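You operate a simulated robot arm through the tools that you are given. There is no shell and no other tool. Be economical: measure what you need, move in short steps, check, and stop when the job is done.

You are at the controls of a simulated two-armed robot. One attempt, no reset.

## Task
Hold the red job tray on the middle shelf of the test table steady with one hand, lift the black gauge out of it with the other and set it down on the middle shelf of the test table.

Only the result counts: the job must be done as asked and must still hold three seconds after the hand-in. Knocking over, shifting, dropping, spilling or breaking anything else fails it.

## Robot
Two 6-joint arms with two-finger parallel grippers on one trunk, on a base that drives. Base frame: it is fixed to the floor where the robot stands at the start and does not move with it; the origin is under the middle of the robot, x ahead of it, y to its left, z up. Readings come in m, rad, newtons and seconds.
The left shoulder is at the start at [0.06, 0.187, 0.747], the right one opposite. With the tool pointing down near the work surface each hand reaches from about 0.22 to 0.62 m from the robot's upright axis, wherever it stands, measured 20 degrees to its own side. Places, roughly: middle shelf of the test table [0.6, 0, 0.4]; red job tray (29x15x5 cm) [0.5, 0, 0.4]. Payload 1.57 kg a hand.
The TCP of each hand is the grasp point between the finger pads, 0.03 m short of the fingertips. In the tool frame z runs along the fingers and y along their closing line. Largest opening 0.11 m; finger width 0.024, thickness 0.012; the body of the gripper, 0.048 by 0.112 m, starts 0.078 m behind the TCP.
Orientation is that of the tool frame in the base frame, as a unit quaternion [x, y, z, w]. With the fingers straight down and closing along the base's y, the tool's x points along the base's -x, its y along +y and its z along -z.

## Interface
- The arms move only by the tool apply_moves. It takes "left_motion", "right_motion" or both (then of equal length, played together; a hand with none holds still); each is a list of rows, each a list of 6 numbers: the shift along the tool's x, y, z in units of 200 mm (1.0 is 200 mm), then the turn, a rotation vector about the tool's x, y, z in units of 45 degrees (1.0 is 45 degrees). In form: [[x, y, z, wx, wy, wz], ...]. A call has 1 to 10 rows; each row is the pose to reach, as a shift and turn from the pose commanded when the call began, along the tool's axes at that moment. "left_gripper" and "right_gripper" are, for a hand that has rows, the closure, from 0 (fully open) to 1 (shut), set as the call begins (left out, the last holds). A call with a number of a shift or a turn outside -1 to 1 is refused whole. Rows are played at 5 a second. More than 0.05 m and 0.15 rad between two rows, or a gripper value outside its range, and nothing of the call is played. Where a pose cannot be reached the arm comes as near as it can. A force on the tool above 40 N (or 10 N above the force at the start of the call, whichever is more), or a blocked arm, ends the call early, and 0.2 s more pass. Each finger travels about 0.153 m/s and halts on what it meets, pressing with about 43 N; the grip force reading is that of the motor and also rises with nothing between the fingers. The clock runs only during rows and for 0.2 s after the last one: add rows that repeat a pose to give the fingers time. It gives the time, the measured TCP pose, the force on the tool (base axes), the opening and the grip force at its end, in the units of the frame above (readings bear some noise), with the torque about the TCP (base axes, N m) and any sound that the robot's microphone picked up.
- Cameras (640 x 400 px; columns grow to the right, rows downward): "scene" is now at [0.0045, 0.0088, 1.2742]; the picture's right is [0.10, -0.99, 0.00], its down [-0.87, -0.09, -0.48] and it looks along [0.48, 0.05, -0.88] (base axes); focal length 260 px, centre (320, 200). "left" rides on the left gripper at [0.07, -0.016, -0.141] in its tool frame; the picture's right is [0.23, 0.97, 0.00], its down [-0.86, 0.20, -0.48] and it looks along [-0.47, 0.11, 0.88] (tool axes); focal length 222 px, centre (320, 200). "right" rides on the right gripper at [0.07, 0.016, -0.141] in its tool frame; the picture's right is [-0.23, 0.97, 0.00], its down [-0.86, -0.20, -0.48] and it looks along [-0.47, -0.11, 0.88] (tool axes); focal length 222 px, centre (320, 200).
- capture(camera): a new picture of that camera. The clock stands still meanwhile.
- move_column(by): slides the trunk up (or, below 0, down) by that many m; the arms and the scene camera ride with it, the base frame stays. It gives what a move gives, with no picture.
- roll_base(legs): drives the robot by 1 to 6 legs, each [ahead, left, turn to the left] in m, m and rad, along the robot's own axes; the way and the turn of a leg run together, so that a leg with both is an arc; at most 1.5 m and 3.142 rad a leg. The arms and the cameras ride along, it lands a little off, and it stops where it bumps. It gives what a move gives.
- turn_head(pan, tilt): turns the head with the scene camera to pan (to the left, within 1.501 rad either way) and tilt (down, from -0.506 to 1.204), counted from straight ahead of the robot. It gives what a move gives.
- pixel_to_xyz(camera, pixels): for up to 12 pixels [column, row] of the newest picture of that camera ("zoom" is the newest enlarged one), the place [x, y, z] in the base frame of the surface seen there, good to about 0.003 m. The clock stands still meanwhile.
- zoom(camera, box): a new picture of the part [left, top, right, bottom] of that camera's present view, enlarged. The clock stands still meanwhile.
- finish_job(): hands the job in; it is judged then, once.

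Go step by step. Measure first, check grasps and placings, and put right what went wrong. The budget is 80 turns and 78 pictures, counting those below and the enlarged ones. Unless the task says otherwise, let go and move clear before handing in, and close with one line.

The tools are called after "Emit:" as name(argument=value, ...) on one line, values as JSON. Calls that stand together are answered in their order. apply_moves: Moves the arms, as the interface text tells. Its arguments: {"type":"object","properties":{"left_motion":{"type":"array","items":{"type":"array","items":{"type":"number"}}},"left_gripper":{"type":"number"},"right_motion":{"type":"array","items":{"type":"array","items":{"type":"number"}}},"right_gripper":{"type":"number"}},"required":[]} The other tools are called the same way: move_column (by) slides the trunk up or down; roll_base (legs) drives the base; turn_head (pan, tilt) turns the head that bears the scene camera; capture (camera) takes a picture; pixel_to_xyz (camera, pixels) gives the place of the surface under pixels of a picture; zoom (camera, box) takes an enlarged picture of a part of a camera's view; finish_job () hands the job in.

At the start:

```text
t: 0.0
left_eef_pos: [0.2621, 0.2224, 0.8332]
left_tcp_rot: [0.0, 1.0, 0.0, 0.0]
left_ft_force: [0.8, 0.9, 0.0]
left_wrist_torque: [0.0, 0.01, -0.02]
left_finger_gap: 0.1099
left_gripper_force: 0.0
right_eef_pos: [0.2741, -0.0549, 0.7164]
right_tcp_rot: [0.0, 1.0, 0.0, 0.0]
right_ft_force: [-1.0, -0.2, -0.6]
right_wrist_torque: [0.03, -0.02, -0.03]
right_finger_gap: 0.1101
right_gripper_force: 0.0
trunk travel left (down, up): [-0.375, 0.615]
robot x, y, heading: [0.0023, 0.003, -0.001]
head pan, tilt: [0.105, 1.072]
```

scene: 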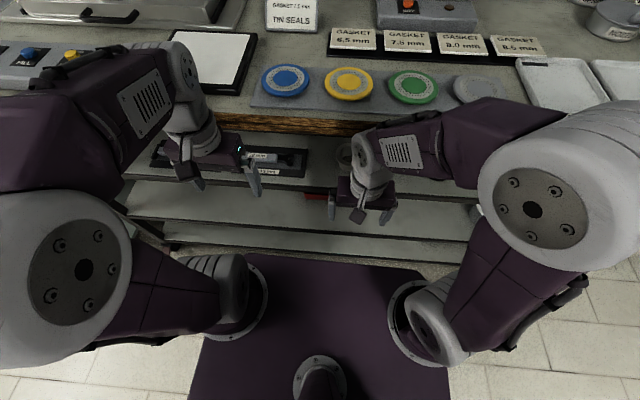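
right: 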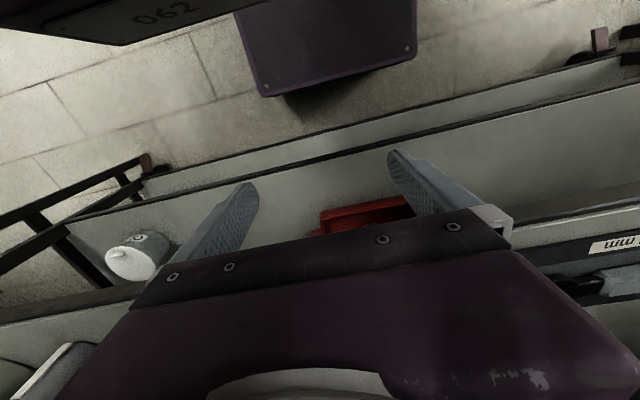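
left: 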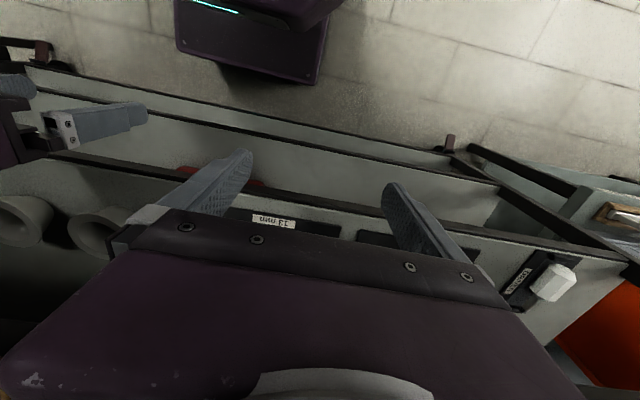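

The scene picture shows the stepped shelves and a bit of red tray near (318,196), mostly hidden by the right gripper. I'll measure shelf points first.

Emit:
zoom(camera="scene", box=[120, 100, 500, 270])

Emit:
pixel_to_xyz(camera="scene", pixels=[[316, 196], [220, 200], [430, 210], [270, 240], [290, 165], [270, 172], [300, 125], [320, 105], [345, 155], [440, 180], [320, 225], [150, 160]])

Emit:
pixel_to_xyz(camera="right", pixels=[[340, 210], [370, 215], [330, 232], [300, 190], [135, 250], [450, 180], [300, 150], [580, 225], [610, 245], [100, 300]])

```text
1.68 times, centred on (310, 185) of scene
```

zoom: 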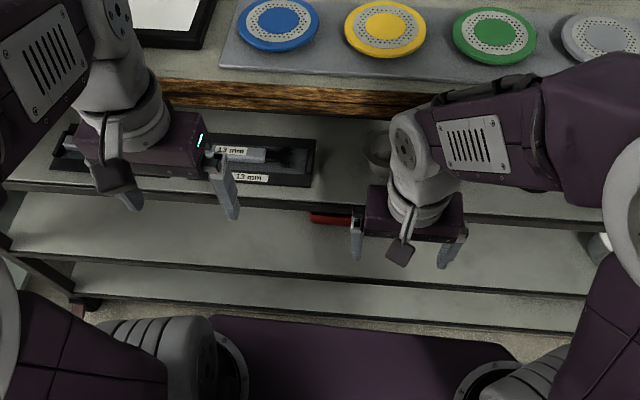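

```text
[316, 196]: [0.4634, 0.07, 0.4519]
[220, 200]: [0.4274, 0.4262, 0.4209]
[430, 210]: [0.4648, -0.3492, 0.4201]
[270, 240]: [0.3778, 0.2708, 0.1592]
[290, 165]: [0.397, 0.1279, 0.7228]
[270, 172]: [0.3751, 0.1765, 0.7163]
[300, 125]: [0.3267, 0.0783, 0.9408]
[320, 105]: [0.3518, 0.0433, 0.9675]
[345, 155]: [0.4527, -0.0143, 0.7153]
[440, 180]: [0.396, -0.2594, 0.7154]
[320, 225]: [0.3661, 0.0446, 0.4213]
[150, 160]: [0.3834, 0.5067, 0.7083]
```

```text
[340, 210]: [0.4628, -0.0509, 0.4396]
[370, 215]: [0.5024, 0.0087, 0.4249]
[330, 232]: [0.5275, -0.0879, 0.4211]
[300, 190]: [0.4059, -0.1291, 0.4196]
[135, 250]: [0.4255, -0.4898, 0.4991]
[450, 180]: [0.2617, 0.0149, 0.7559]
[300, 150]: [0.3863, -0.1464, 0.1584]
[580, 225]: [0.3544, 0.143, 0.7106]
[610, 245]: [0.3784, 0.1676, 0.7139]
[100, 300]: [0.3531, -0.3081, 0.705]
```

The middle shelf surface is at z≈0.42, the shelf above at z≈0.71 overhangs it, and the tray is underneath. I'll back off, then lower the trunk to look under.

Emit:
roll_base(legs=[[-0.35, 0, 0]])

Emit:
move_column(by=-0.3)

Emit:
turn_head(pan=0.0, tilt=0.6)

Emit:
capture(camera="scene")

```text
t: 2.3
left_eef_pos: [-0.0941, 0.223, 0.8324]
left_tcp_rot: [-0.001, 1.0, 0.0, 0.0]
left_ft_force: [-0.3, -0.1, -0.1]
left_wrist_torque: [-0.01, 0.0, 0.0]
left_finger_gap: 0.11
left_gripper_force: 0.1
right_eef_pos: [-0.0785, -0.0535, 0.7161]
right_tcp_rot: [-0.002, 1.0, 0.0, 0.0]
right_ft_force: [0.3, 0.5, 0.1]
right_wrist_torque: [0.01, -0.01, 0.02]
right_finger_gap: 0.11
right_gripper_force: 0.0
trunk travel left (down, up): [-0.375, 0.615]
robot x, y, heading: [-0.3577, -0.0036, 0.005]
head pan, tilt: [0.105, 1.072]
```

```text
t: 5.3
left_eef_pos: [-0.0923, 0.2232, 0.5325]
left_tcp_rot: [-0.002, 1.0, 0.0, 0.0]
left_ft_force: [0.1, -0.1, -0.6]
left_wrist_torque: [0.03, -0.01, 0.02]
left_finger_gap: 0.1099
left_gripper_force: 0.1
right_eef_pos: [-0.0772, -0.0541, 0.4165]
right_tcp_rot: [-0.002, 1.0, -0.001, 0.0]
right_ft_force: [-0.6, -0.4, 0.0]
right_wrist_torque: [-0.03, -0.03, -0.01]
right_finger_gap: 0.1099
right_gripper_force: 0.1
trunk travel left (down, up): [-0.075, 0.915]
robot x, y, heading: [-0.3514, 0.0008, 0.003]
head pan, tilt: [0.105, 1.072]
```

```text
t: 6.2
left_eef_pos: [-0.0924, 0.2232, 0.5335]
left_tcp_rot: [-0.001, 1.0, 0.0, 0.0]
left_ft_force: [-0.5, 0.5, -0.3]
left_wrist_torque: [-0.03, 0.0, 0.03]
left_finger_gap: 0.1096
left_gripper_force: 0.1
right_eef_pos: [-0.0775, -0.0555, 0.4177]
right_tcp_rot: [-0.002, 1.0, 0.0, -0.001]
right_ft_force: [0.2, 0.1, -0.4]
right_wrist_torque: [-0.02, -0.02, 0.03]
right_finger_gap: 0.1104
right_gripper_force: 0.0
trunk travel left (down, up): [-0.075, 0.915]
robot x, y, heading: [-0.3564, 0.0015, 0.005]
head pan, tilt: [0.0, 0.6]
```

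```text
73 pictures are left
```

scene: 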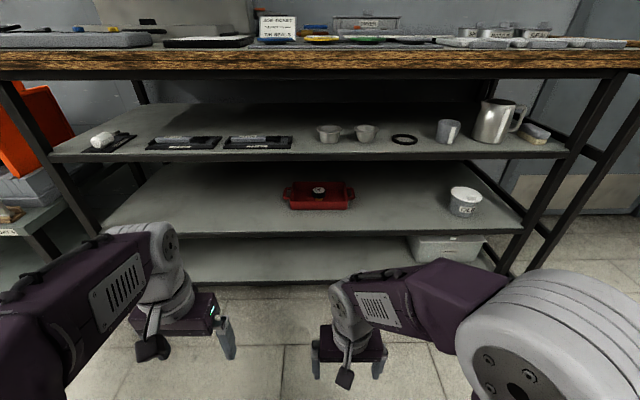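

Now the red tray is clear at (318,195), with the gauge in it at (319,189). I'll zoom and measure.

Emit:
zoom(camera="scene", box=[270, 165, 370, 228])

Emit:
pixel_to_xyz(camera="scene", pixels=[[320, 160], [320, 150], [320, 228], [320, 240], [465, 190], [465, 215], [320, 78], [200, 230], [120, 200], [500, 220], [330, 130], [365, 125]])

```text
6.35 times, centred on (320, 196) of scene
```

zoom: 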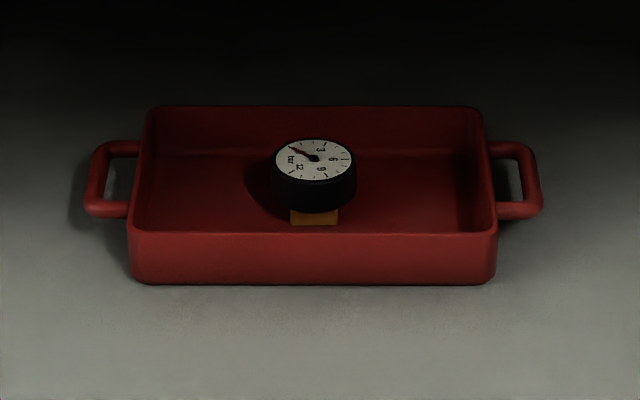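

```text
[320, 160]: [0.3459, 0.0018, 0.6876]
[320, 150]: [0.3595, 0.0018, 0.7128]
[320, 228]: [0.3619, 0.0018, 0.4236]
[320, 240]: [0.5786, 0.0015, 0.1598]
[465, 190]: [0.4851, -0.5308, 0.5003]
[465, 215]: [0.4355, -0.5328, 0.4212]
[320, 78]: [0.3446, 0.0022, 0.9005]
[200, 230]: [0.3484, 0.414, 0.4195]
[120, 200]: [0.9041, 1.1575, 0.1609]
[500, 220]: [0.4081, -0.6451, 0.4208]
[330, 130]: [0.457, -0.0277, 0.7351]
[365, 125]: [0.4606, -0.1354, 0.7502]
```

Emit:
pixel_to_xyz(camera="zoom", pixels=[[314, 158], [314, 210], [314, 219], [272, 175], [356, 175], [314, 141], [310, 236], [310, 108], [310, 280], [94, 180], [536, 180], [120, 210]])

Emit:
pixel_to_xyz(camera="zoom", pixels=[[520, 210], [120, 146], [515, 146], [200, 200], [440, 200], [138, 225], [490, 225], [292, 219], [336, 219], [280, 150], [350, 150], [314, 190]])

```text
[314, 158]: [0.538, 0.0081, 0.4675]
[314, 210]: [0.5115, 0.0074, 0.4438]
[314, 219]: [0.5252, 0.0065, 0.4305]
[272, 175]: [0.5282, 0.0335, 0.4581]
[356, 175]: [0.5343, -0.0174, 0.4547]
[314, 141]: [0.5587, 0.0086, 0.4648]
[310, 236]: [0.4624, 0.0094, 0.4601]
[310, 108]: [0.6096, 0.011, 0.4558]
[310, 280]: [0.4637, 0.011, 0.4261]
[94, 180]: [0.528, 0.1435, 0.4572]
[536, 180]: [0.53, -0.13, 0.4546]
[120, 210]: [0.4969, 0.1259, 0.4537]
```

```text
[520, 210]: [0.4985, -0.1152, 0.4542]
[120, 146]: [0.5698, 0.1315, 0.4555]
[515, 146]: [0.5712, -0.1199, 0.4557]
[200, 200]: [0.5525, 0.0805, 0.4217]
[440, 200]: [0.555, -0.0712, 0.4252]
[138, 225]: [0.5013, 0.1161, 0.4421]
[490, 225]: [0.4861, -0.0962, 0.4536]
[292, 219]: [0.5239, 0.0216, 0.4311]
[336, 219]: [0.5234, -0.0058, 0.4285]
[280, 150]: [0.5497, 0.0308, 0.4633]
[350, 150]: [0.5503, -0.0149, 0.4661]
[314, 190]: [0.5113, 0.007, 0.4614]
```

The gauge is a disc about 5 cm wide, centred near (0.537, 0.008) with its top at z≈0.466. The tray rim is at z≈0.456, x 0.462–0.61, and the left handle bar is at y≈0.14. I'll pitch both hands to about 30° below horizontal while still clear of the table, so they fit under the shelf (underside z≈0.688).

Emit:
apply_moves(left_motion=[[-0.14, 0, 0, 0, -0.15, 0], [-0.28, 0, 0, 0, -0.3, 0], [-0.42, 0, 0, 0, -0.45, 0], [-0.56, 0, 0, 0, -0.6, 0], [-0.7, 0, 0, 0, -0.75, 0]], right_motion=[[-0.14, 0, -0.11, 0, -0.15, 0], [-0.28, 0, -0.22, 0, -0.3, 0], [-0.42, 0, -0.33, 0, -0.45, 0], [-0.56, 0, -0.44, 0, -0.6, 0], [-0.7, 0, -0.55, 0, -0.75, 0]])

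```text
t: 7.4
left_eef_pos: [0.0478, 0.2225, 0.5342]
left_tcp_rot: [-0.001, 0.957, 0.001, 0.291]
left_ft_force: [-0.7, -1.3, 0.2]
left_wrist_torque: [-0.01, 0.01, 0.04]
left_finger_gap: 0.11
left_gripper_force: 0.2
right_eef_pos: [0.062, -0.0536, 0.5279]
right_tcp_rot: [-0.002, 0.957, 0.001, 0.291]
right_ft_force: [-0.5, -0.2, 0.7]
right_wrist_torque: [-0.03, -0.01, -0.01]
right_finger_gap: 0.11
right_gripper_force: 0.1
trunk travel left (down, up): [-0.075, 0.915]
robot x, y, heading: [-0.355, 0.0021, 0.003]
head pan, tilt: [0.0, 0.6]
```

Tracking is good. I'll finish the pitch to 60° from vertical and move forward another 0.14 m.

Emit:
apply_moves(left_motion=[[-0.146, 0, 0.097, 0, -0.146, 0], [-0.291, 0, 0.194, 0, -0.292, 0], [-0.437, 0, 0.292, 0, -0.437, 0], [-0.582, 0, 0.389, 0, -0.583, 0]], right_motion=[[-0.146, 0, 0.097, 0, -0.146, 0], [-0.291, 0, 0.194, 0, -0.292, 0], [-0.437, 0, 0.292, 0, -0.437, 0], [-0.582, 0, 0.389, 0, -0.583, 0]])

Emit:
capture(camera="scene")

```text
t: 8.4
left_eef_pos: [0.1855, 0.2223, 0.5309]
left_tcp_rot: [0.019, 0.867, 0.003, 0.498]
left_ft_force: [-0.1, 2.7, 1.3]
left_wrist_torque: [-0.25, 0.14, -0.19]
left_finger_gap: 0.1099
left_gripper_force: 0.1
left hand out of reach, approached as far as the arm can: row 3
right_eef_pos: [0.2027, -0.0531, 0.528]
right_tcp_rot: [-0.002, 0.866, 0.001, 0.5]
right_ft_force: [-0.1, 0.6, 0.1]
right_wrist_torque: [-0.02, 0.02, -0.02]
right_finger_gap: 0.1102
right_gripper_force: 0.1
trunk travel left (down, up): [-0.075, 0.915]
robot x, y, heading: [-0.3542, -0.0, 0.006]
head pan, tilt: [0.0, 0.6]
```

```text
71 pictures are left
```

scene: 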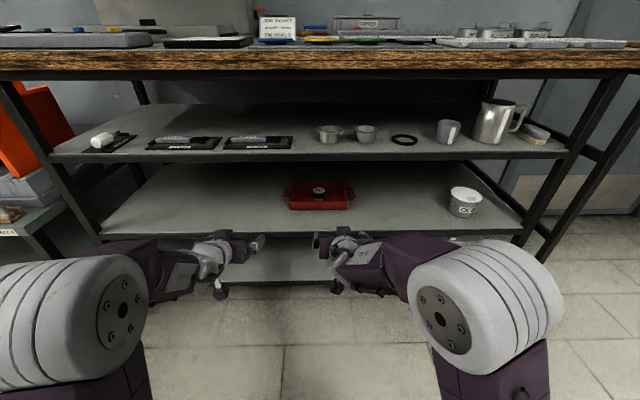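

The left arm hit its reach limit at about 0.54 m ahead of the axis. I'll check where the elbows and forearms are so that driving in is safe.

Emit:
pixel_to_xyz(camera="scene", pixels=[[110, 262], [130, 260], [505, 260], [540, 290], [160, 265], [210, 255], [220, 235], [400, 260], [350, 240], [365, 250], [220, 290], [340, 285]])

Emit:
capture(camera="right")

Emit:
capture(camera="left")

```text
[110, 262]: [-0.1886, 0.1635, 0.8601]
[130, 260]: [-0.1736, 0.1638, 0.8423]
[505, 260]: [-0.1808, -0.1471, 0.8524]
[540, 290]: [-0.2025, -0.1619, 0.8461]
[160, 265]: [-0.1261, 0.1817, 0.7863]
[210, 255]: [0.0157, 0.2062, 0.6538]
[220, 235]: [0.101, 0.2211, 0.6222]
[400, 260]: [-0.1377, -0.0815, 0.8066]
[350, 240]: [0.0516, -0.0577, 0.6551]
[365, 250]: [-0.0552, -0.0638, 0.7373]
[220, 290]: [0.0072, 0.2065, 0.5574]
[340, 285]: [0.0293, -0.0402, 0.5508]
```

```text
70 pictures are left
```

right: 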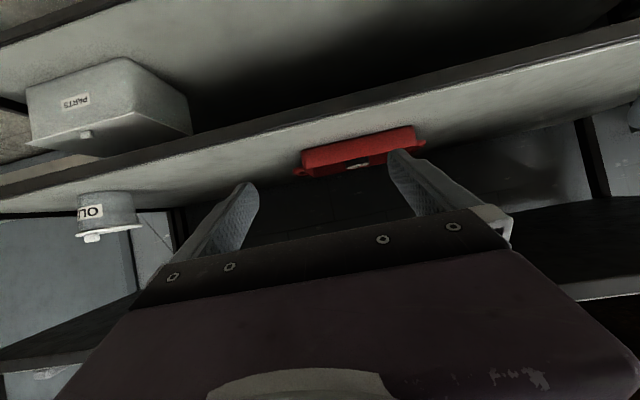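

```text
69 pictures are left
```

left: 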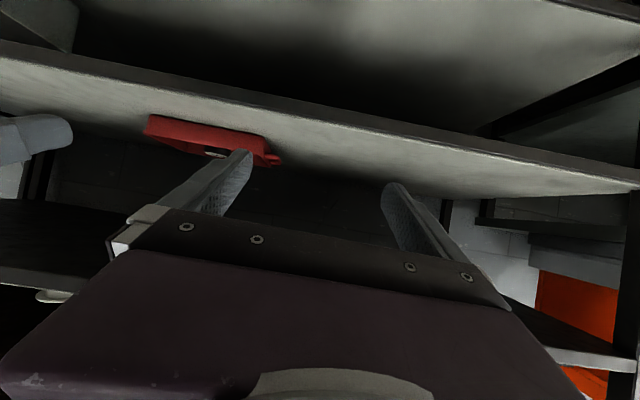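

The wrist and forearm tops run about 0.16 m above the TCP at 0.19 m behind it, so they pass under the upper shelf. I'll line up the left hand for a wall-and-handle grip at y≈0.124. The right hand gets a 25° yaw and is held further back, and both are partly closed.

Emit:
apply_moves(left_motion=[[0.0745, -0.124, -0.084, 0, 0, 0], [0.149, -0.2475, -0.168, 0, 0, 0], [0.2235, -0.371, -0.252, 0, 0, 0], [0.298, -0.495, -0.336, 0, 0, 0]], right_motion=[[0.109, 0, -0.168, -0.12, 0, -0.0695], [0.2175, 0, -0.336, -0.24, 0, -0.139], [0.326, 0, -0.505, -0.36, 0, -0.2085], [0.435, 0, -0.673, -0.481, 0, -0.278]], left_gripper=0.32, right_gripper=0.32)

Emit:
capture(camera="scene")

```text
t: 9.4
left_eef_pos: [0.1198, 0.2173, 0.5117]
left_tcp_rot: [0.001, 0.866, -0.003, 0.499]
left_ft_force: [0.7, -0.3, 0.2]
left_wrist_torque: [0.01, 0.03, 0.01]
left_finger_gap: 0.0747
left_gripper_force: 0.1
left hand out of reach, approached as far as the arm can: row 1, 2, 3, 4
right_eef_pos: [0.0613, 0.0051, 0.5306]
right_tcp_rot: [-0.188, 0.845, 0.107, 0.488]
right_ft_force: [0.8, 0.0, 0.1]
right_wrist_torque: [0.0, 0.02, -0.01]
right_finger_gap: 0.0748
right_gripper_force: 0.0
right hand out of reach, approached as far as the arm can: row 3, 4
trunk travel left (down, up): [-0.075, 0.915]
robot x, y, heading: [-0.3557, -0.0017, 0.007]
head pan, tilt: [0.0, 0.6]
```

```text
68 pictures are left
```

scene: 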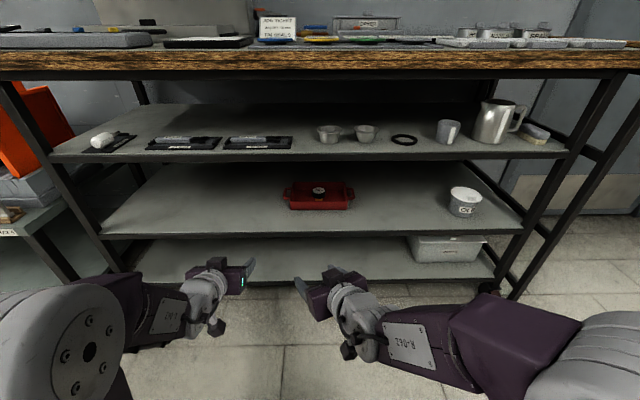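

Both hands ran into a wrist alignment: at this reach the forearm slopes about as the tool does. I'll back the base off, pitch the hands down again, and reach further out so the forearm is flatter and the wrist stays on its normal branch.

Emit:
roll_base(legs=[[-0.25, 0, 0]])

Emit:
apply_moves(left_motion=[[0, 0, 0, 0, 0.178, 0], [0, 0, 0, 0, 0.356, 0], [0, 0, 0, 0, 0.534, 0], [0, 0, 0, 0, 0.712, 0], [0, 0, 0, 0, 0.889, 0]], right_motion=[[0, 0, 0, 0, 0.178, 0], [0, 0, 0, 0, 0.356, 0], [0, 0, 0, 0, 0.534, 0], [0, 0, 0, 0, 0.712, 0], [0, 0, 0, 0, 0.889, 0]])

Emit:
move_column(by=-0.06)

```text
t: 11.2
left_eef_pos: [-0.1315, 0.2175, 0.5112]
left_tcp_rot: [-0.001, 0.866, -0.002, 0.499]
left_ft_force: [0.0, 0.5, 0.1]
left_wrist_torque: [-0.01, 0.03, -0.01]
left_finger_gap: 0.0748
left_gripper_force: 0.0
right_eef_pos: [-0.1897, 0.0049, 0.5307]
right_tcp_rot: [-0.189, 0.846, 0.107, 0.488]
right_ft_force: [-0.5, -0.2, -0.7]
right_wrist_torque: [-0.05, 0.01, 0.0]
right_finger_gap: 0.0747
right_gripper_force: 0.0
trunk travel left (down, up): [-0.075, 0.915]
robot x, y, heading: [-0.6016, -0.0011, 0.005]
head pan, tilt: [0.0, 0.6]
```

```text
t: 12.4
left_eef_pos: [-0.1327, 0.2164, 0.5123]
left_tcp_rot: [0.0, 0.985, -0.003, 0.172]
left_ft_force: [0.4, 0.3, 0.3]
left_wrist_torque: [-0.01, 0.01, -0.02]
left_finger_gap: 0.0749
left_gripper_force: 0.1
left hand out of reach, approached as far as the arm can: row 2, 3
right_eef_pos: [-0.1877, 0.004, 0.53]
right_tcp_rot: [-0.214, 0.962, 0.034, 0.169]
right_ft_force: [-0.6, 1.8, 0.3]
right_wrist_torque: [-0.12, -0.07, -0.02]
right_finger_gap: 0.0747
right_gripper_force: 0.0
right hand out of reach, approached as far as the arm can: row 2, 3
trunk travel left (down, up): [-0.075, 0.915]
robot x, y, heading: [-0.6056, -0.0027, 0.003]
head pan, tilt: [0.0, 0.6]
```

```text
t: 13.4
left_eef_pos: [-0.1325, 0.2172, 0.4522]
left_tcp_rot: [0.0, 0.985, -0.002, 0.173]
left_ft_force: [0.2, -0.2, 0.6]
left_wrist_torque: [0.01, 0.01, 0.02]
left_finger_gap: 0.0747
left_gripper_force: 0.0
right_eef_pos: [-0.1882, 0.0047, 0.4708]
right_tcp_rot: [-0.214, 0.962, 0.035, 0.169]
right_ft_force: [0.4, 0.4, 0.3]
right_wrist_torque: [0.03, -0.02, 0.0]
right_finger_gap: 0.0751
right_gripper_force: 0.0
trunk travel left (down, up): [-0.015, 0.975]
robot x, y, heading: [-0.6076, -0.002, 0.007]
head pan, tilt: [0.0, 0.6]
```

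Both hands now point 70° down. I'll reach forward to about 0.65 m from the axis, with the left at y≈0.124 and the right at y≈-0.06.

Emit:
apply_moves(left_motion=[[-0.191, -0.093, 0.002, 0, 0, 0], [-0.382, -0.186, 0.005, 0, 0, 0], [-0.572, -0.279, 0.007, 0, 0, 0], [-0.763, -0.372, 0.01, 0, 0, 0], [-0.954, -0.465, 0.012, 0, 0, 0]], right_motion=[[-0.158, -0.144, 0.015, 0, 0, 0], [-0.316, -0.287, 0.03, 0, 0, 0], [-0.475, -0.431, 0.045, 0, 0, 0], [-0.633, -0.574, 0.06, 0, 0, 0], [-0.791, -0.718, 0.075, 0, 0, 0]])

```text
t: 14.6
left_eef_pos: [0.0171, 0.1276, 0.498]
left_tcp_rot: [0.0, 0.985, -0.002, 0.172]
left_ft_force: [0.0, -0.8, 0.3]
left_wrist_torque: [0.0, 0.02, 0.01]
left_finger_gap: 0.0748
left_gripper_force: 0.0
left hand out of reach, approached as far as the arm can: row 5
right_eef_pos: [0.001, -0.062, 0.5054]
right_tcp_rot: [-0.214, 0.961, 0.037, 0.169]
right_ft_force: [0.1, -0.2, 0.3]
right_wrist_torque: [-0.01, 0.0, -0.03]
right_finger_gap: 0.0748
right_gripper_force: 0.2
right hand out of reach, approached as far as the arm can: row 5
trunk travel left (down, up): [-0.015, 0.975]
robot x, y, heading: [-0.6071, -0.0002, 0.002]
head pan, tilt: [0.0, 0.6]
```

Reach limit there is about 0.62 m, as expected with a steep tool. I'll pitch up to 30° below horizontal again while extending, which flattens the forearm.

Emit:
apply_moves(left_motion=[[-0.075, 0, 0.027, 0, -0.178, 0], [-0.15, 0, 0.055, 0, -0.356, 0], [-0.226, 0, 0.082, 0, -0.534, 0], [-0.3, 0, 0.11, 0, -0.712, 0], [-0.376, 0, 0.137, 0, -0.889, 0]], right_motion=[[-0.051, -0.025, 0.019, 0, -0.178, 0], [-0.102, -0.051, 0.037, 0, -0.356, 0], [-0.154, -0.076, 0.056, 0, -0.534, 0], [-0.205, -0.102, 0.074, 0, -0.712, 0], [-0.256, -0.127, 0.093, 0, -0.889, 0]])

Emit:
capture(camera="scene")

```text
t: 15.8
left_eef_pos: [0.0955, 0.1303, 0.4991]
left_tcp_rot: [-0.002, 0.873, 0.001, 0.489]
left_ft_force: [-0.1, -1.0, 0.2]
left_wrist_torque: [0.0, 0.0, 0.02]
left_finger_gap: 0.0746
left_gripper_force: 0.1
left hand out of reach, approached as far as the arm can: row 5
right_eef_pos: [0.0631, -0.0625, 0.5058]
right_tcp_rot: [-0.188, 0.846, 0.106, 0.488]
right_ft_force: [-0.1, 0.7, -0.4]
right_wrist_torque: [-0.02, 0.01, 0.0]
right_finger_gap: 0.0746
right_gripper_force: 0.0
trunk travel left (down, up): [-0.015, 0.975]
robot x, y, heading: [-0.6078, -0.0005, 0.003]
head pan, tilt: [0.0, 0.6]
```

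```text
67 pictures are left
```

scene: 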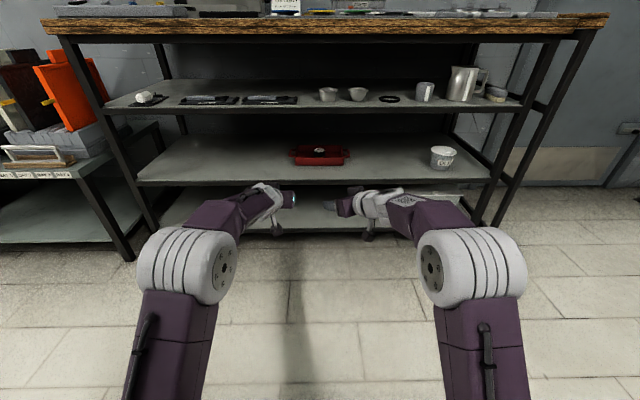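

Forearms are now flat in the picture and the left hand is at the edge of its reach. I'll pull both back 6 cm to test freedom of movement there.

Emit:
apply_moves(left_motion=[[0.053, -0.015, -0.144, 0, -0.015, 0], [0.106, -0.03, -0.287, 0, -0.03, 0]], right_motion=[[0.05, 0.063, -0.128, 0, 0, 0], [0.1, 0.127, -0.256, 0, 0, 0]])

Emit:
pixel_to_xyz(camera="scene", pixels=[[195, 232], [225, 210], [258, 190], [475, 230], [430, 205], [375, 195], [225, 265], [430, 265]])

```text
t: 16.4
left_eef_pos: [0.0342, 0.1226, 0.5075]
left_tcp_rot: [0.0, 0.861, -0.002, 0.508]
left_ft_force: [0.4, 0.1, -0.8]
left_wrist_torque: [-0.02, -0.04, 0.0]
left_finger_gap: 0.0748
left_gripper_force: 0.0
left hand out of reach, approached as far as the arm can: row 1
right_eef_pos: [0.0044, -0.0615, 0.5146]
right_tcp_rot: [-0.188, 0.846, 0.107, 0.488]
right_ft_force: [0.3, -0.9, 0.0]
right_wrist_torque: [0.01, -0.02, 0.0]
right_finger_gap: 0.0749
right_gripper_force: 0.0
trunk travel left (down, up): [-0.015, 0.975]
robot x, y, heading: [-0.6031, -0.0056, 0.007]
head pan, tilt: [0.0, 0.6]
```

```text
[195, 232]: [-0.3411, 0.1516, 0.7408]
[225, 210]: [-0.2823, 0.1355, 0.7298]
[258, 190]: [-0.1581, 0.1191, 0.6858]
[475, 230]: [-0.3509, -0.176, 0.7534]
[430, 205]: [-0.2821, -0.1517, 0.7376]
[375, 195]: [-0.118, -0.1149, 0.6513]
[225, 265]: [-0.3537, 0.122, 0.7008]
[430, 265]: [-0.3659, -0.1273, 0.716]
```

Both arms follow well now, with the left at (0.034, 0.123, 0.508). I'll drive ahead 0.44 m in two legs; clearance above and below looks fine.

Emit:
roll_base(legs=[[0.3, 0, 0], [0.14, 0, 0]])

Emit:
capture(camera="scene")

Emit:
capture(camera="left")

Emit:
capture(camera="right")

```text
t: 19.4
left_eef_pos: [0.4803, 0.1271, 0.5082]
left_tcp_rot: [-0.001, 0.861, -0.001, 0.508]
left_ft_force: [0.9, 0.4, -0.3]
left_wrist_torque: [0.0, -0.01, 0.02]
left_finger_gap: 0.0747
left_gripper_force: 0.1
right_eef_pos: [0.4513, -0.0579, 0.5141]
right_tcp_rot: [-0.19, 0.845, 0.108, 0.488]
right_ft_force: [0.6, -0.3, 0.8]
right_wrist_torque: [0.01, -0.03, -0.02]
right_finger_gap: 0.0747
right_gripper_force: 0.1
trunk travel left (down, up): [-0.015, 0.975]
robot x, y, heading: [-0.1602, -0.0008, 0.006]
head pan, tilt: [0.0, 0.6]
```

```text
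66 pictures are left
```

scene: 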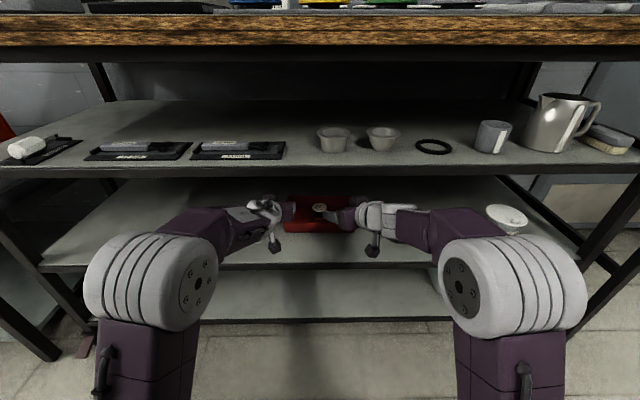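

```text
65 pictures are left
```

left: 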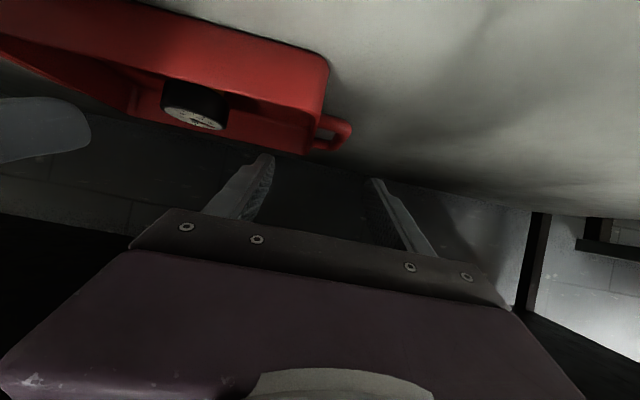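

```text
64 pictures are left
```

right: 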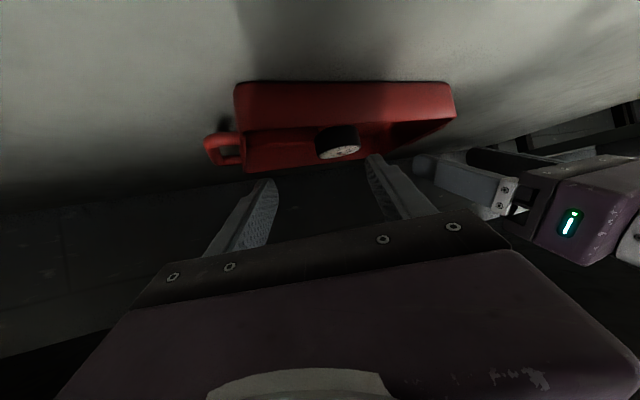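

The left view shows the tray's left handle at about (330,135), and its bar should sit between the fingers. I'll measure handle, wall and gauge from both wrist cameras.

Emit:
zoom(camera="left", box=[120, 50, 400, 225])

Emit:
pixel_to_xyz(camera="left", pixels=[[349, 128], [340, 147], [326, 150], [345, 118], [328, 135], [322, 118], [328, 70], [312, 150], [307, 150], [165, 100], [225, 112], [195, 85]])

Emit:
pixel_to_xyz(camera="right", pixels=[[338, 132], [318, 140], [358, 135], [338, 152], [320, 157], [358, 148], [238, 150], [455, 95], [300, 140], [345, 105]])

```text
2.29 times, centred on (260, 138) of left
```

zoom: 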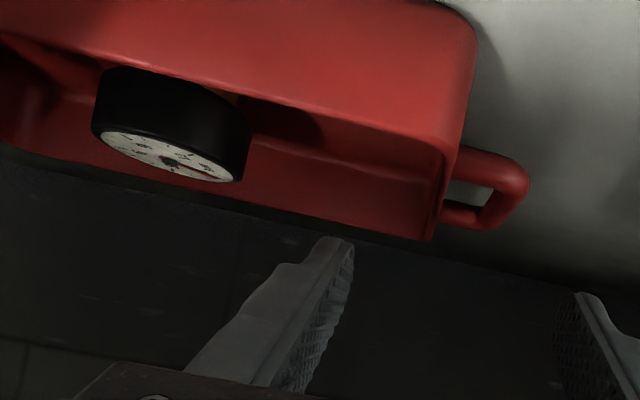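

```text
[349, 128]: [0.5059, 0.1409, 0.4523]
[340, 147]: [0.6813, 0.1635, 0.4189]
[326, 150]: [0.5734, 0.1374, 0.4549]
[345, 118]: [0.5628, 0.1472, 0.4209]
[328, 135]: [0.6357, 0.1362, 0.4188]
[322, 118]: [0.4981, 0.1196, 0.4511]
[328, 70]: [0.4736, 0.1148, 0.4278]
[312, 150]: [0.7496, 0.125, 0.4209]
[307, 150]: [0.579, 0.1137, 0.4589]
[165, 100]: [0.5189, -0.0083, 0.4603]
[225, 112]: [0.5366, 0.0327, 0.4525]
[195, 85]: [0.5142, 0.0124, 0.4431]
```

```text
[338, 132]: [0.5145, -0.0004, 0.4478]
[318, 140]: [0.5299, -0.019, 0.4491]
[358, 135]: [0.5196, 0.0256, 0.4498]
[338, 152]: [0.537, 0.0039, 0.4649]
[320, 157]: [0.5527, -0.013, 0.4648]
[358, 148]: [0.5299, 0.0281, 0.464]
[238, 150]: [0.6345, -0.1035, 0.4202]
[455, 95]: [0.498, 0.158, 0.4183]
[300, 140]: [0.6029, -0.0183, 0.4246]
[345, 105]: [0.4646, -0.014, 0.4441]
```

Emit:
pixel_to_xyz(camera="zoom", pixels=[[432, 200], [438, 200], [444, 200], [450, 180], [456, 165], [428, 232], [420, 200], [524, 185], [515, 210], [505, 175], [500, 195], [465, 222]])

```text
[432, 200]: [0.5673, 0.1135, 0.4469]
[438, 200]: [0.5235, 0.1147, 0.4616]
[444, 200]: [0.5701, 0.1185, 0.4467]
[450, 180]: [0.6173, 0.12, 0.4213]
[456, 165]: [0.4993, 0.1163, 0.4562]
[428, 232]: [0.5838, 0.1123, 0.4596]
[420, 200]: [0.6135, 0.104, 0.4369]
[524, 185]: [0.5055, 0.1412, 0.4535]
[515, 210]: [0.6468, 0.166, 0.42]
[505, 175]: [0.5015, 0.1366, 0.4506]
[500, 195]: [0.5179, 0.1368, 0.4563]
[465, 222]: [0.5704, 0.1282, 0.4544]
```

The wall spans y≈0.111–0.116 and the handle bar's outer face is at y≈0.144, so the grip centre is y≈0.1275. The left hand is already there at 0.127. Next I move it forward over the handle and then down to z≈0.456.

Emit:
apply_moves(left_motion=[[-0.063, 0, 0.114, 0, 0, 0], [-0.126, 0, 0.228, 0, 0, 0], [-0.05, 0, 0.27, 0, 0, 0], [0.026, 0, 0.312, 0, 0, 0], [0.102, 0, 0.354, 0, 0, 0]])

Emit:
capture(camera="left")

Emit:
capture(camera="scene")

```text
t: 20.6
left_eef_pos: [0.5347, 0.1279, 0.4563]
left_tcp_rot: [-0.001, 0.861, -0.001, 0.509]
left_ft_force: [-0.1, -1.1, -0.3]
left_wrist_torque: [-0.01, -0.03, -0.01]
left_finger_gap: 0.0751
left_gripper_force: 0.1
right_eef_pos: [0.4517, -0.0583, 0.5151]
right_tcp_rot: [-0.189, 0.845, 0.108, 0.488]
right_ft_force: [0.6, 0.5, -0.7]
right_wrist_torque: [-0.02, -0.04, 0.01]
right_finger_gap: 0.0749
right_gripper_force: 0.0
trunk travel left (down, up): [-0.015, 0.975]
robot x, y, heading: [-0.1589, -0.0018, 0.007]
head pan, tilt: [0.0, 0.6]
```

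```text
62 pictures are left
```

left: 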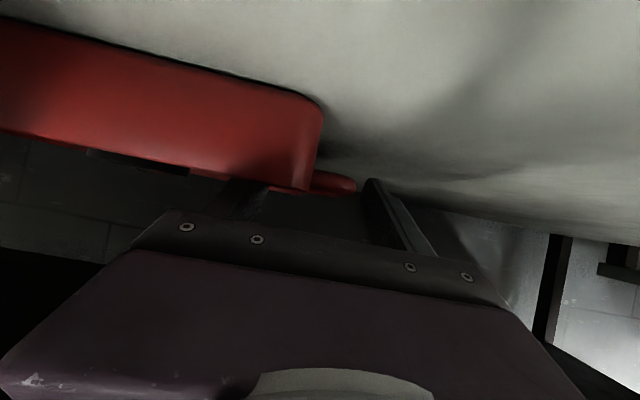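

```text
61 pictures are left
```

scene: 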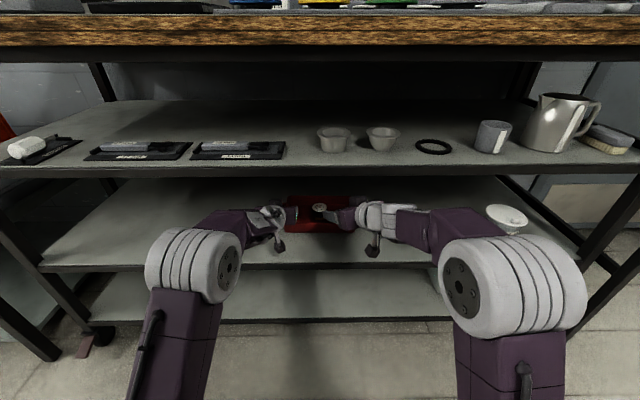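

Emit:
zoom(camera="left", box=[210, 130, 450, 280])

Emit:
pixel_to_xyz(camera="left", pixels=[[355, 187], [345, 180], [335, 190], [366, 190], [375, 195], [262, 195], [255, 200], [240, 190], [318, 178], [385, 230], [300, 180]])

```text
2.67 times, centred on (330, 205) of left
```

zoom: 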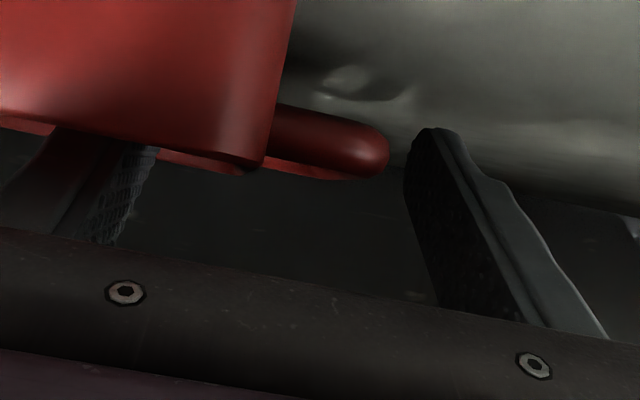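

```text
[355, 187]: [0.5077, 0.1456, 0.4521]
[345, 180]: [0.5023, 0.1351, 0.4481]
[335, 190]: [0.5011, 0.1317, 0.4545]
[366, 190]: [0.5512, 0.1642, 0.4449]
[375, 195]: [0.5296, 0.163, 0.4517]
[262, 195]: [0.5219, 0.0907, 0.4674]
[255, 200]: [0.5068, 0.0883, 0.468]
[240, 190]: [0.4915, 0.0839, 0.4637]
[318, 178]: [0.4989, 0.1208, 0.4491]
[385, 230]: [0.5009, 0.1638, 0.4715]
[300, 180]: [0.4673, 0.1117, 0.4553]
```

The finger faces are at y≈0.091 and 0.163, so they are centred on the wall (0.110) and bar (0.146). Closing the left gripper.

Emit:
apply_moves(left_motion=[[0, 0, 0, 0, 0, 0], [0, 0, 0, 0, 0, 0], [0, 0, 0, 0, 0, 0]], left_gripper=0.8)

Emit:
capture(camera="left")

Emit:
capture(camera="right")

```text
t: 21.4
left_eef_pos: [0.5333, 0.1283, 0.4558]
left_tcp_rot: [-0.001, 0.861, -0.002, 0.509]
left_ft_force: [0.0, 0.2, -0.8]
left_wrist_torque: [0.16, -0.19, 0.04]
left_finger_gap: 0.0346
left_gripper_force: 41.3
right_eef_pos: [0.451, -0.0586, 0.5142]
right_tcp_rot: [-0.189, 0.846, 0.108, 0.488]
right_ft_force: [-0.1, 0.0, 0.6]
right_wrist_torque: [0.04, -0.02, -0.01]
right_finger_gap: 0.0749
right_gripper_force: 0.2
trunk travel left (down, up): [-0.015, 0.975]
robot x, y, heading: [-0.1598, -0.0002, 0.006]
head pan, tilt: [0.0, 0.6]
```

```text
59 pictures are left
```

left: 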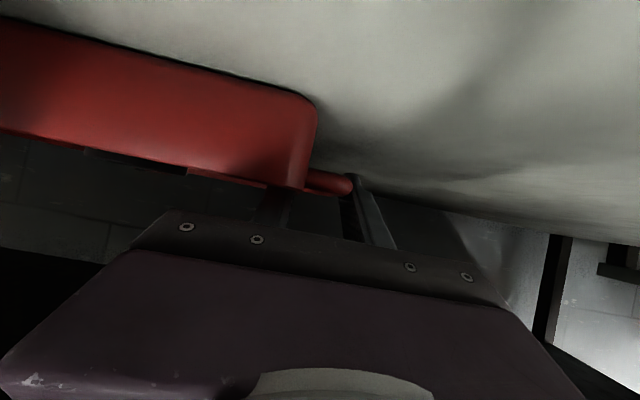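

```text
58 pictures are left
```

right: 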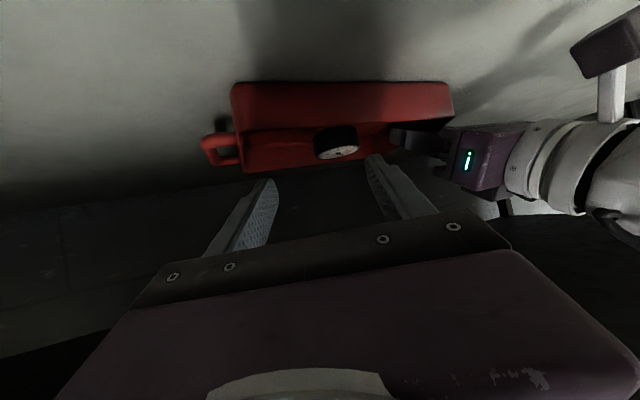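

The left hand has the tray (gap 0.0346, 41 N). I'll remeasure the gauge from the right camera.

Emit:
zoom(camera="right", box=[270, 90, 430, 190])

```text
4.00 times, centred on (350, 140) of right
```

zoom: 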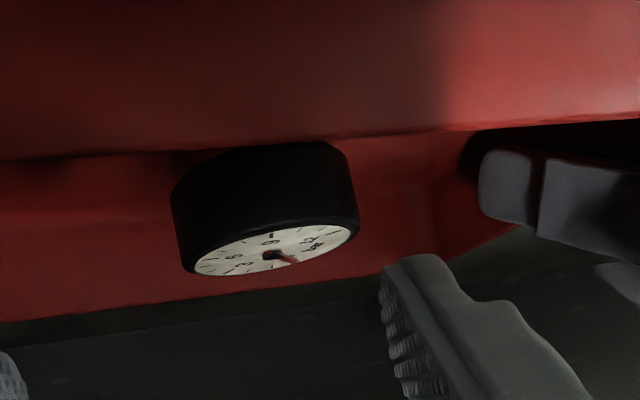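

Emit:
pixel_to_xyz(camera="zoom", pixels=[[194, 270], [353, 230], [273, 252], [180, 225], [352, 190], [265, 180], [300, 228], [250, 274], [205, 250], [330, 243], [172, 195], [500, 180]])

```text
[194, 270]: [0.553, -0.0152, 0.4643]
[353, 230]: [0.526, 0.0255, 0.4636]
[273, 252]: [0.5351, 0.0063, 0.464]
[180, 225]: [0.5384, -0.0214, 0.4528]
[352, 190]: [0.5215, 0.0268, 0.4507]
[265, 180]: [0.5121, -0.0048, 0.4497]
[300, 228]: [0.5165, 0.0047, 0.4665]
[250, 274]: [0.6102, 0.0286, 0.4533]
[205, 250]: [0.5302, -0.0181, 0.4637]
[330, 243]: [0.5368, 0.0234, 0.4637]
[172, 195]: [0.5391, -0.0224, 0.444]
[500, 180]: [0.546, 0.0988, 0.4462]
```

The gauge centre is (0.536, 0.0055), spanning z≈0.44–0.466. I'll open the right hand to about 8.5 cm and move it above the gauge at constant height.

Emit:
apply_moves(right_motion=[[-0.088, 0.036, 0.152, 0, 0, 0], [-0.175, 0.071, 0.303, 0, 0, 0], [-0.263, 0.107, 0.455, 0, 0, 0], [-0.263, 0.107, 0.455, 0, 0, 0]], right_gripper=0.227)

Emit:
capture(camera="right")

Emit:
capture(camera="scene")

```text
t: 22.4
left_eef_pos: [0.5344, 0.1287, 0.4549]
left_tcp_rot: [-0.001, 0.861, -0.001, 0.509]
left_ft_force: [1.0, -1.4, 0.7]
left_wrist_torque: [0.12, -0.18, 0.03]
left_finger_gap: 0.0344
left_gripper_force: 41.7
right_eef_pos: [0.5385, 0.0067, 0.5132]
right_tcp_rot: [-0.189, 0.845, 0.108, 0.488]
right_ft_force: [-0.3, -0.5, 0.5]
right_wrist_torque: [0.0, -0.04, -0.01]
right_finger_gap: 0.0851
right_gripper_force: 0.0
trunk travel left (down, up): [-0.015, 0.975]
robot x, y, heading: [-0.1582, -0.0008, 0.006]
head pan, tilt: [0.0, 0.6]
```

```text
56 pictures are left
```

right: 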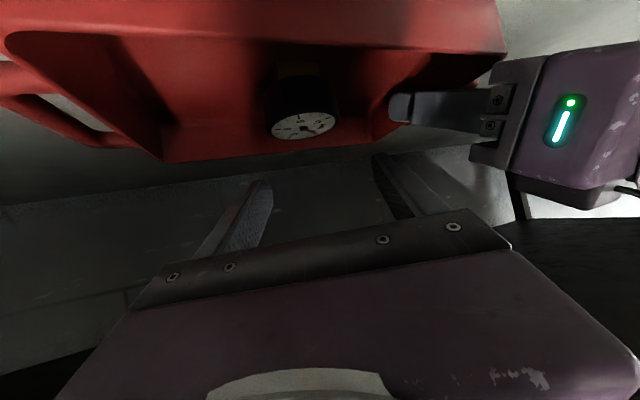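

```text
55 pictures are left
```

scene: 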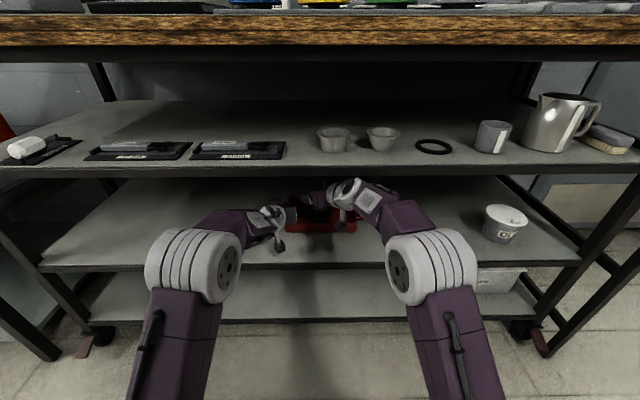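

Emit:
pixel_to_xyz(camera="right", pixels=[[305, 125], [303, 108], [268, 108], [335, 105], [275, 132], [333, 120], [305, 138], [292, 72], [262, 195], [378, 170]])

```text
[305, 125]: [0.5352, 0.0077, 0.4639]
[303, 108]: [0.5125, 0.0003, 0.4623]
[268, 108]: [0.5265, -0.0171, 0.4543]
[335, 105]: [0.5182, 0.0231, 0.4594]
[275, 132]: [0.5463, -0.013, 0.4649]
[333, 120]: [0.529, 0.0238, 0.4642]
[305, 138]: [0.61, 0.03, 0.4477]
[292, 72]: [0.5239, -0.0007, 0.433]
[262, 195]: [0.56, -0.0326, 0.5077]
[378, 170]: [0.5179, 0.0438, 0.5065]
```

The gauge lies midway between the fingers. Lowering straight down to z≈0.454.

Emit:
apply_moves(right_motion=[[0.085, 0.005, 0.049, 0, 0, 0], [0.17, 0.01, 0.098, 0, 0, 0], [0.2555, 0.01, 0.1475, 0, 0, 0]])

Emit:
capture(camera="right")

```text
t: 23.2
left_eef_pos: [0.5335, 0.1274, 0.4568]
left_tcp_rot: [-0.001, 0.861, -0.001, 0.509]
left_ft_force: [0.6, -0.6, -0.2]
left_wrist_torque: [0.15, -0.14, 0.05]
left_finger_gap: 0.0344
left_gripper_force: 41.9
right_eef_pos: [0.5367, 0.0084, 0.4555]
right_tcp_rot: [-0.189, 0.845, 0.107, 0.488]
right_ft_force: [-0.3, 0.7, -0.2]
right_wrist_torque: [-0.01, 0.01, -0.01]
right_finger_gap: 0.0847
right_gripper_force: 0.1
trunk travel left (down, up): [-0.015, 0.975]
robot x, y, heading: [-0.1557, -0.0, 0.01]
head pan, tilt: [0.0, 0.6]
```

```text
54 pictures are left
```

right: 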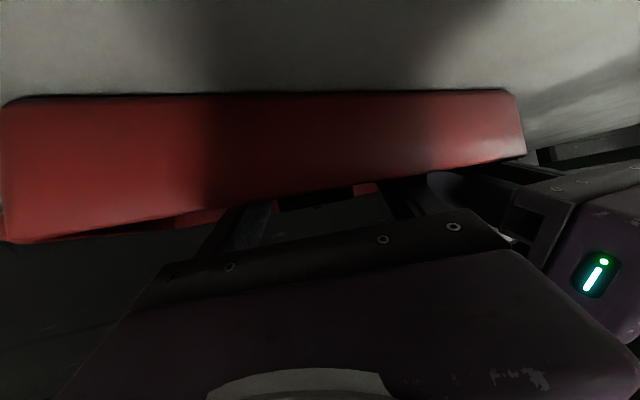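

The gauge shows between the fingers at about (315,197). Closing the right gripper.

Emit:
apply_moves(right_motion=[[0, 0, 0, 0, 0, 0], [0, 0, 0, 0, 0, 0], [0, 0, 0, 0, 0, 0]], right_gripper=0.75)

```text
t: 24.0
left_eef_pos: [0.5349, 0.1275, 0.4567]
left_tcp_rot: [-0.001, 0.861, -0.001, 0.509]
left_ft_force: [-0.2, -0.4, 0.3]
left_wrist_torque: [0.11, -0.03, -0.06]
left_finger_gap: 0.0344
left_gripper_force: 42.2
right_eef_pos: [0.5363, 0.0083, 0.4558]
right_tcp_rot: [-0.19, 0.845, 0.108, 0.487]
right_ft_force: [0.0, -1.1, -0.4]
right_wrist_torque: [-0.03, -0.02, -0.02]
right_finger_gap: 0.0525
right_gripper_force: 43.2
trunk travel left (down, up): [-0.015, 0.975]
robot x, y, heading: [-0.1563, -0.0017, 0.008]
head pan, tilt: [0.0, 0.6]
```

Gauge gripped (gap 0.0525, 43 N). Lifting 5.5 cm straight up.

Emit:
apply_moves(right_motion=[[-0.079, 0, -0.046, 0, 0, 0], [-0.159, 0, -0.092, 0, 0, 0], [-0.238, 0, -0.1375, 0, 0, 0]])

Emit:
capture(camera="right")

Emit:
capture(camera="scene")

```text
t: 24.8
left_eef_pos: [0.5336, 0.1288, 0.4554]
left_tcp_rot: [-0.001, 0.861, -0.002, 0.509]
left_ft_force: [-1.0, 0.6, -0.5]
left_wrist_torque: [0.09, 0.0, -0.09]
left_finger_gap: 0.0345
left_gripper_force: 41.9
right_eef_pos: [0.5353, 0.0104, 0.5094]
right_tcp_rot: [-0.189, 0.846, 0.107, 0.487]
right_ft_force: [0.3, -0.5, -1.8]
right_wrist_torque: [0.0, -0.02, 0.01]
right_finger_gap: 0.0524
right_gripper_force: 43.3
trunk travel left (down, up): [-0.015, 0.975]
robot x, y, heading: [-0.1588, -0.0017, 0.012]
head pan, tilt: [0.0, 0.6]
```

```text
53 pictures are left
```

right: 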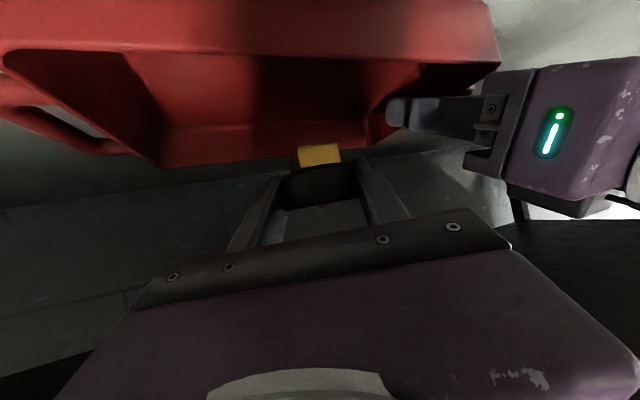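

```text
52 pictures are left
```

scene: 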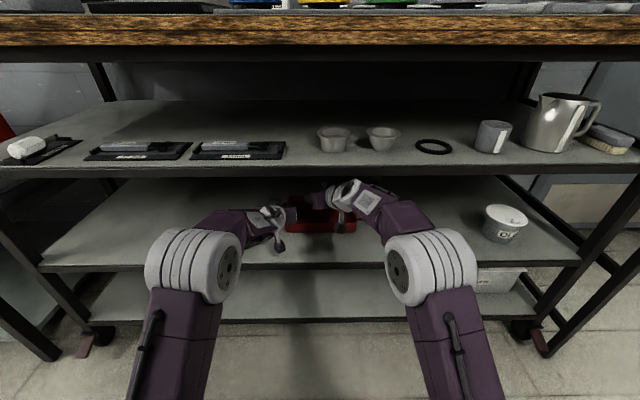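

The gauge is out, with its brass foot visible at (318,155) above the rim. I'll carry it sideways at this height to free shelf at about (0.48, -0.21).

Emit:
apply_moves(right_motion=[[0.06, -0.146, -0.1035, 0, 0, 0], [0.12, -0.293, -0.207, 0, 0, 0], [0.18, -0.439, -0.3105, 0, 0, 0], [0.239, -0.585, -0.414, 0, 0, 0], [0.299, -0.732, -0.5175, 0, 0, 0], [0.359, -0.878, -0.621, 0, 0, 0]])

Emit:
capture(camera="right")

Emit:
capture(camera="scene")

```text
t: 26.2
left_eef_pos: [0.5348, 0.1277, 0.4562]
left_tcp_rot: [-0.002, 0.861, -0.001, 0.509]
left_ft_force: [0.5, -1.3, -0.3]
left_wrist_torque: [0.17, 0.06, 0.01]
left_finger_gap: 0.0344
left_gripper_force: 42.3
right_eef_pos: [0.4802, -0.2115, 0.5115]
right_tcp_rot: [-0.189, 0.846, 0.108, 0.487]
right_ft_force: [-0.1, -0.4, -1.8]
right_wrist_torque: [0.0, 0.0, 0.0]
right_finger_gap: 0.0526
right_gripper_force: 42.7
trunk travel left (down, up): [-0.015, 0.975]
robot x, y, heading: [-0.1601, -0.001, 0.007]
head pan, tilt: [0.0, 0.6]
```

```text
51 pictures are left
```

right: 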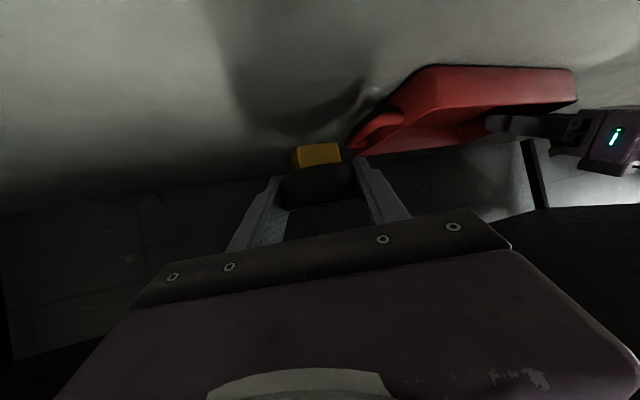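

```text
50 pictures are left
```

scene: 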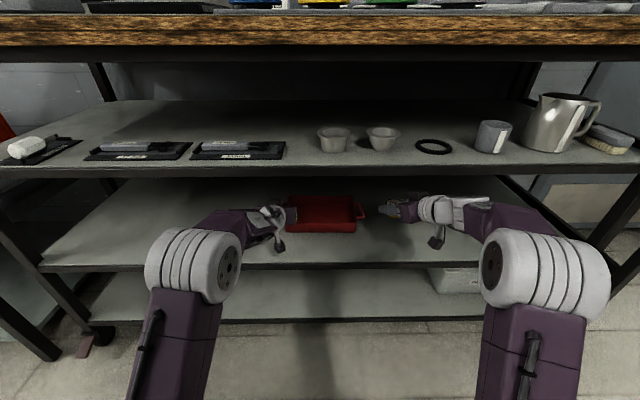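

I'll measure the brass foot's lower edge and the shelf under it.

Emit:
zoom(camera="right", box=[240, 110, 400, 210])

Emit:
pixel_to_xyz(camera="right", pixels=[[305, 152], [330, 150], [318, 146], [318, 160], [318, 165], [318, 100], [330, 120], [280, 110], [318, 185]])

```text
4.00 times, centred on (320, 160) of right
```

zoom: 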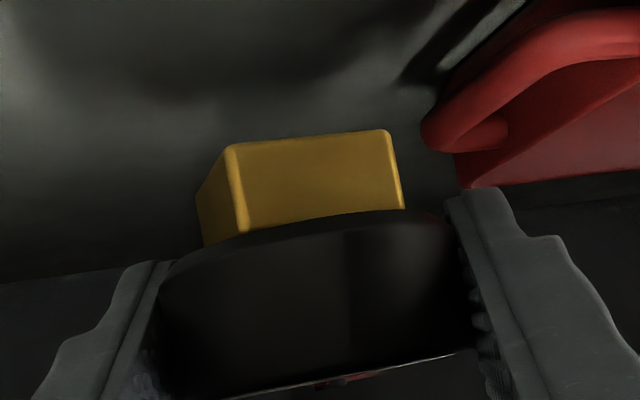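

```text
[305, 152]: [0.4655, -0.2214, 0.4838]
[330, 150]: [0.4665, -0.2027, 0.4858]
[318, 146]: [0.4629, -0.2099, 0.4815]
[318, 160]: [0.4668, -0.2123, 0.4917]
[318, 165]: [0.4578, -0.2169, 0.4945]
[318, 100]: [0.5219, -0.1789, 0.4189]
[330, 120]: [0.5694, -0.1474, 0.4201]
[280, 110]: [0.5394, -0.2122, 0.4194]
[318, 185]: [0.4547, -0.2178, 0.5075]
```

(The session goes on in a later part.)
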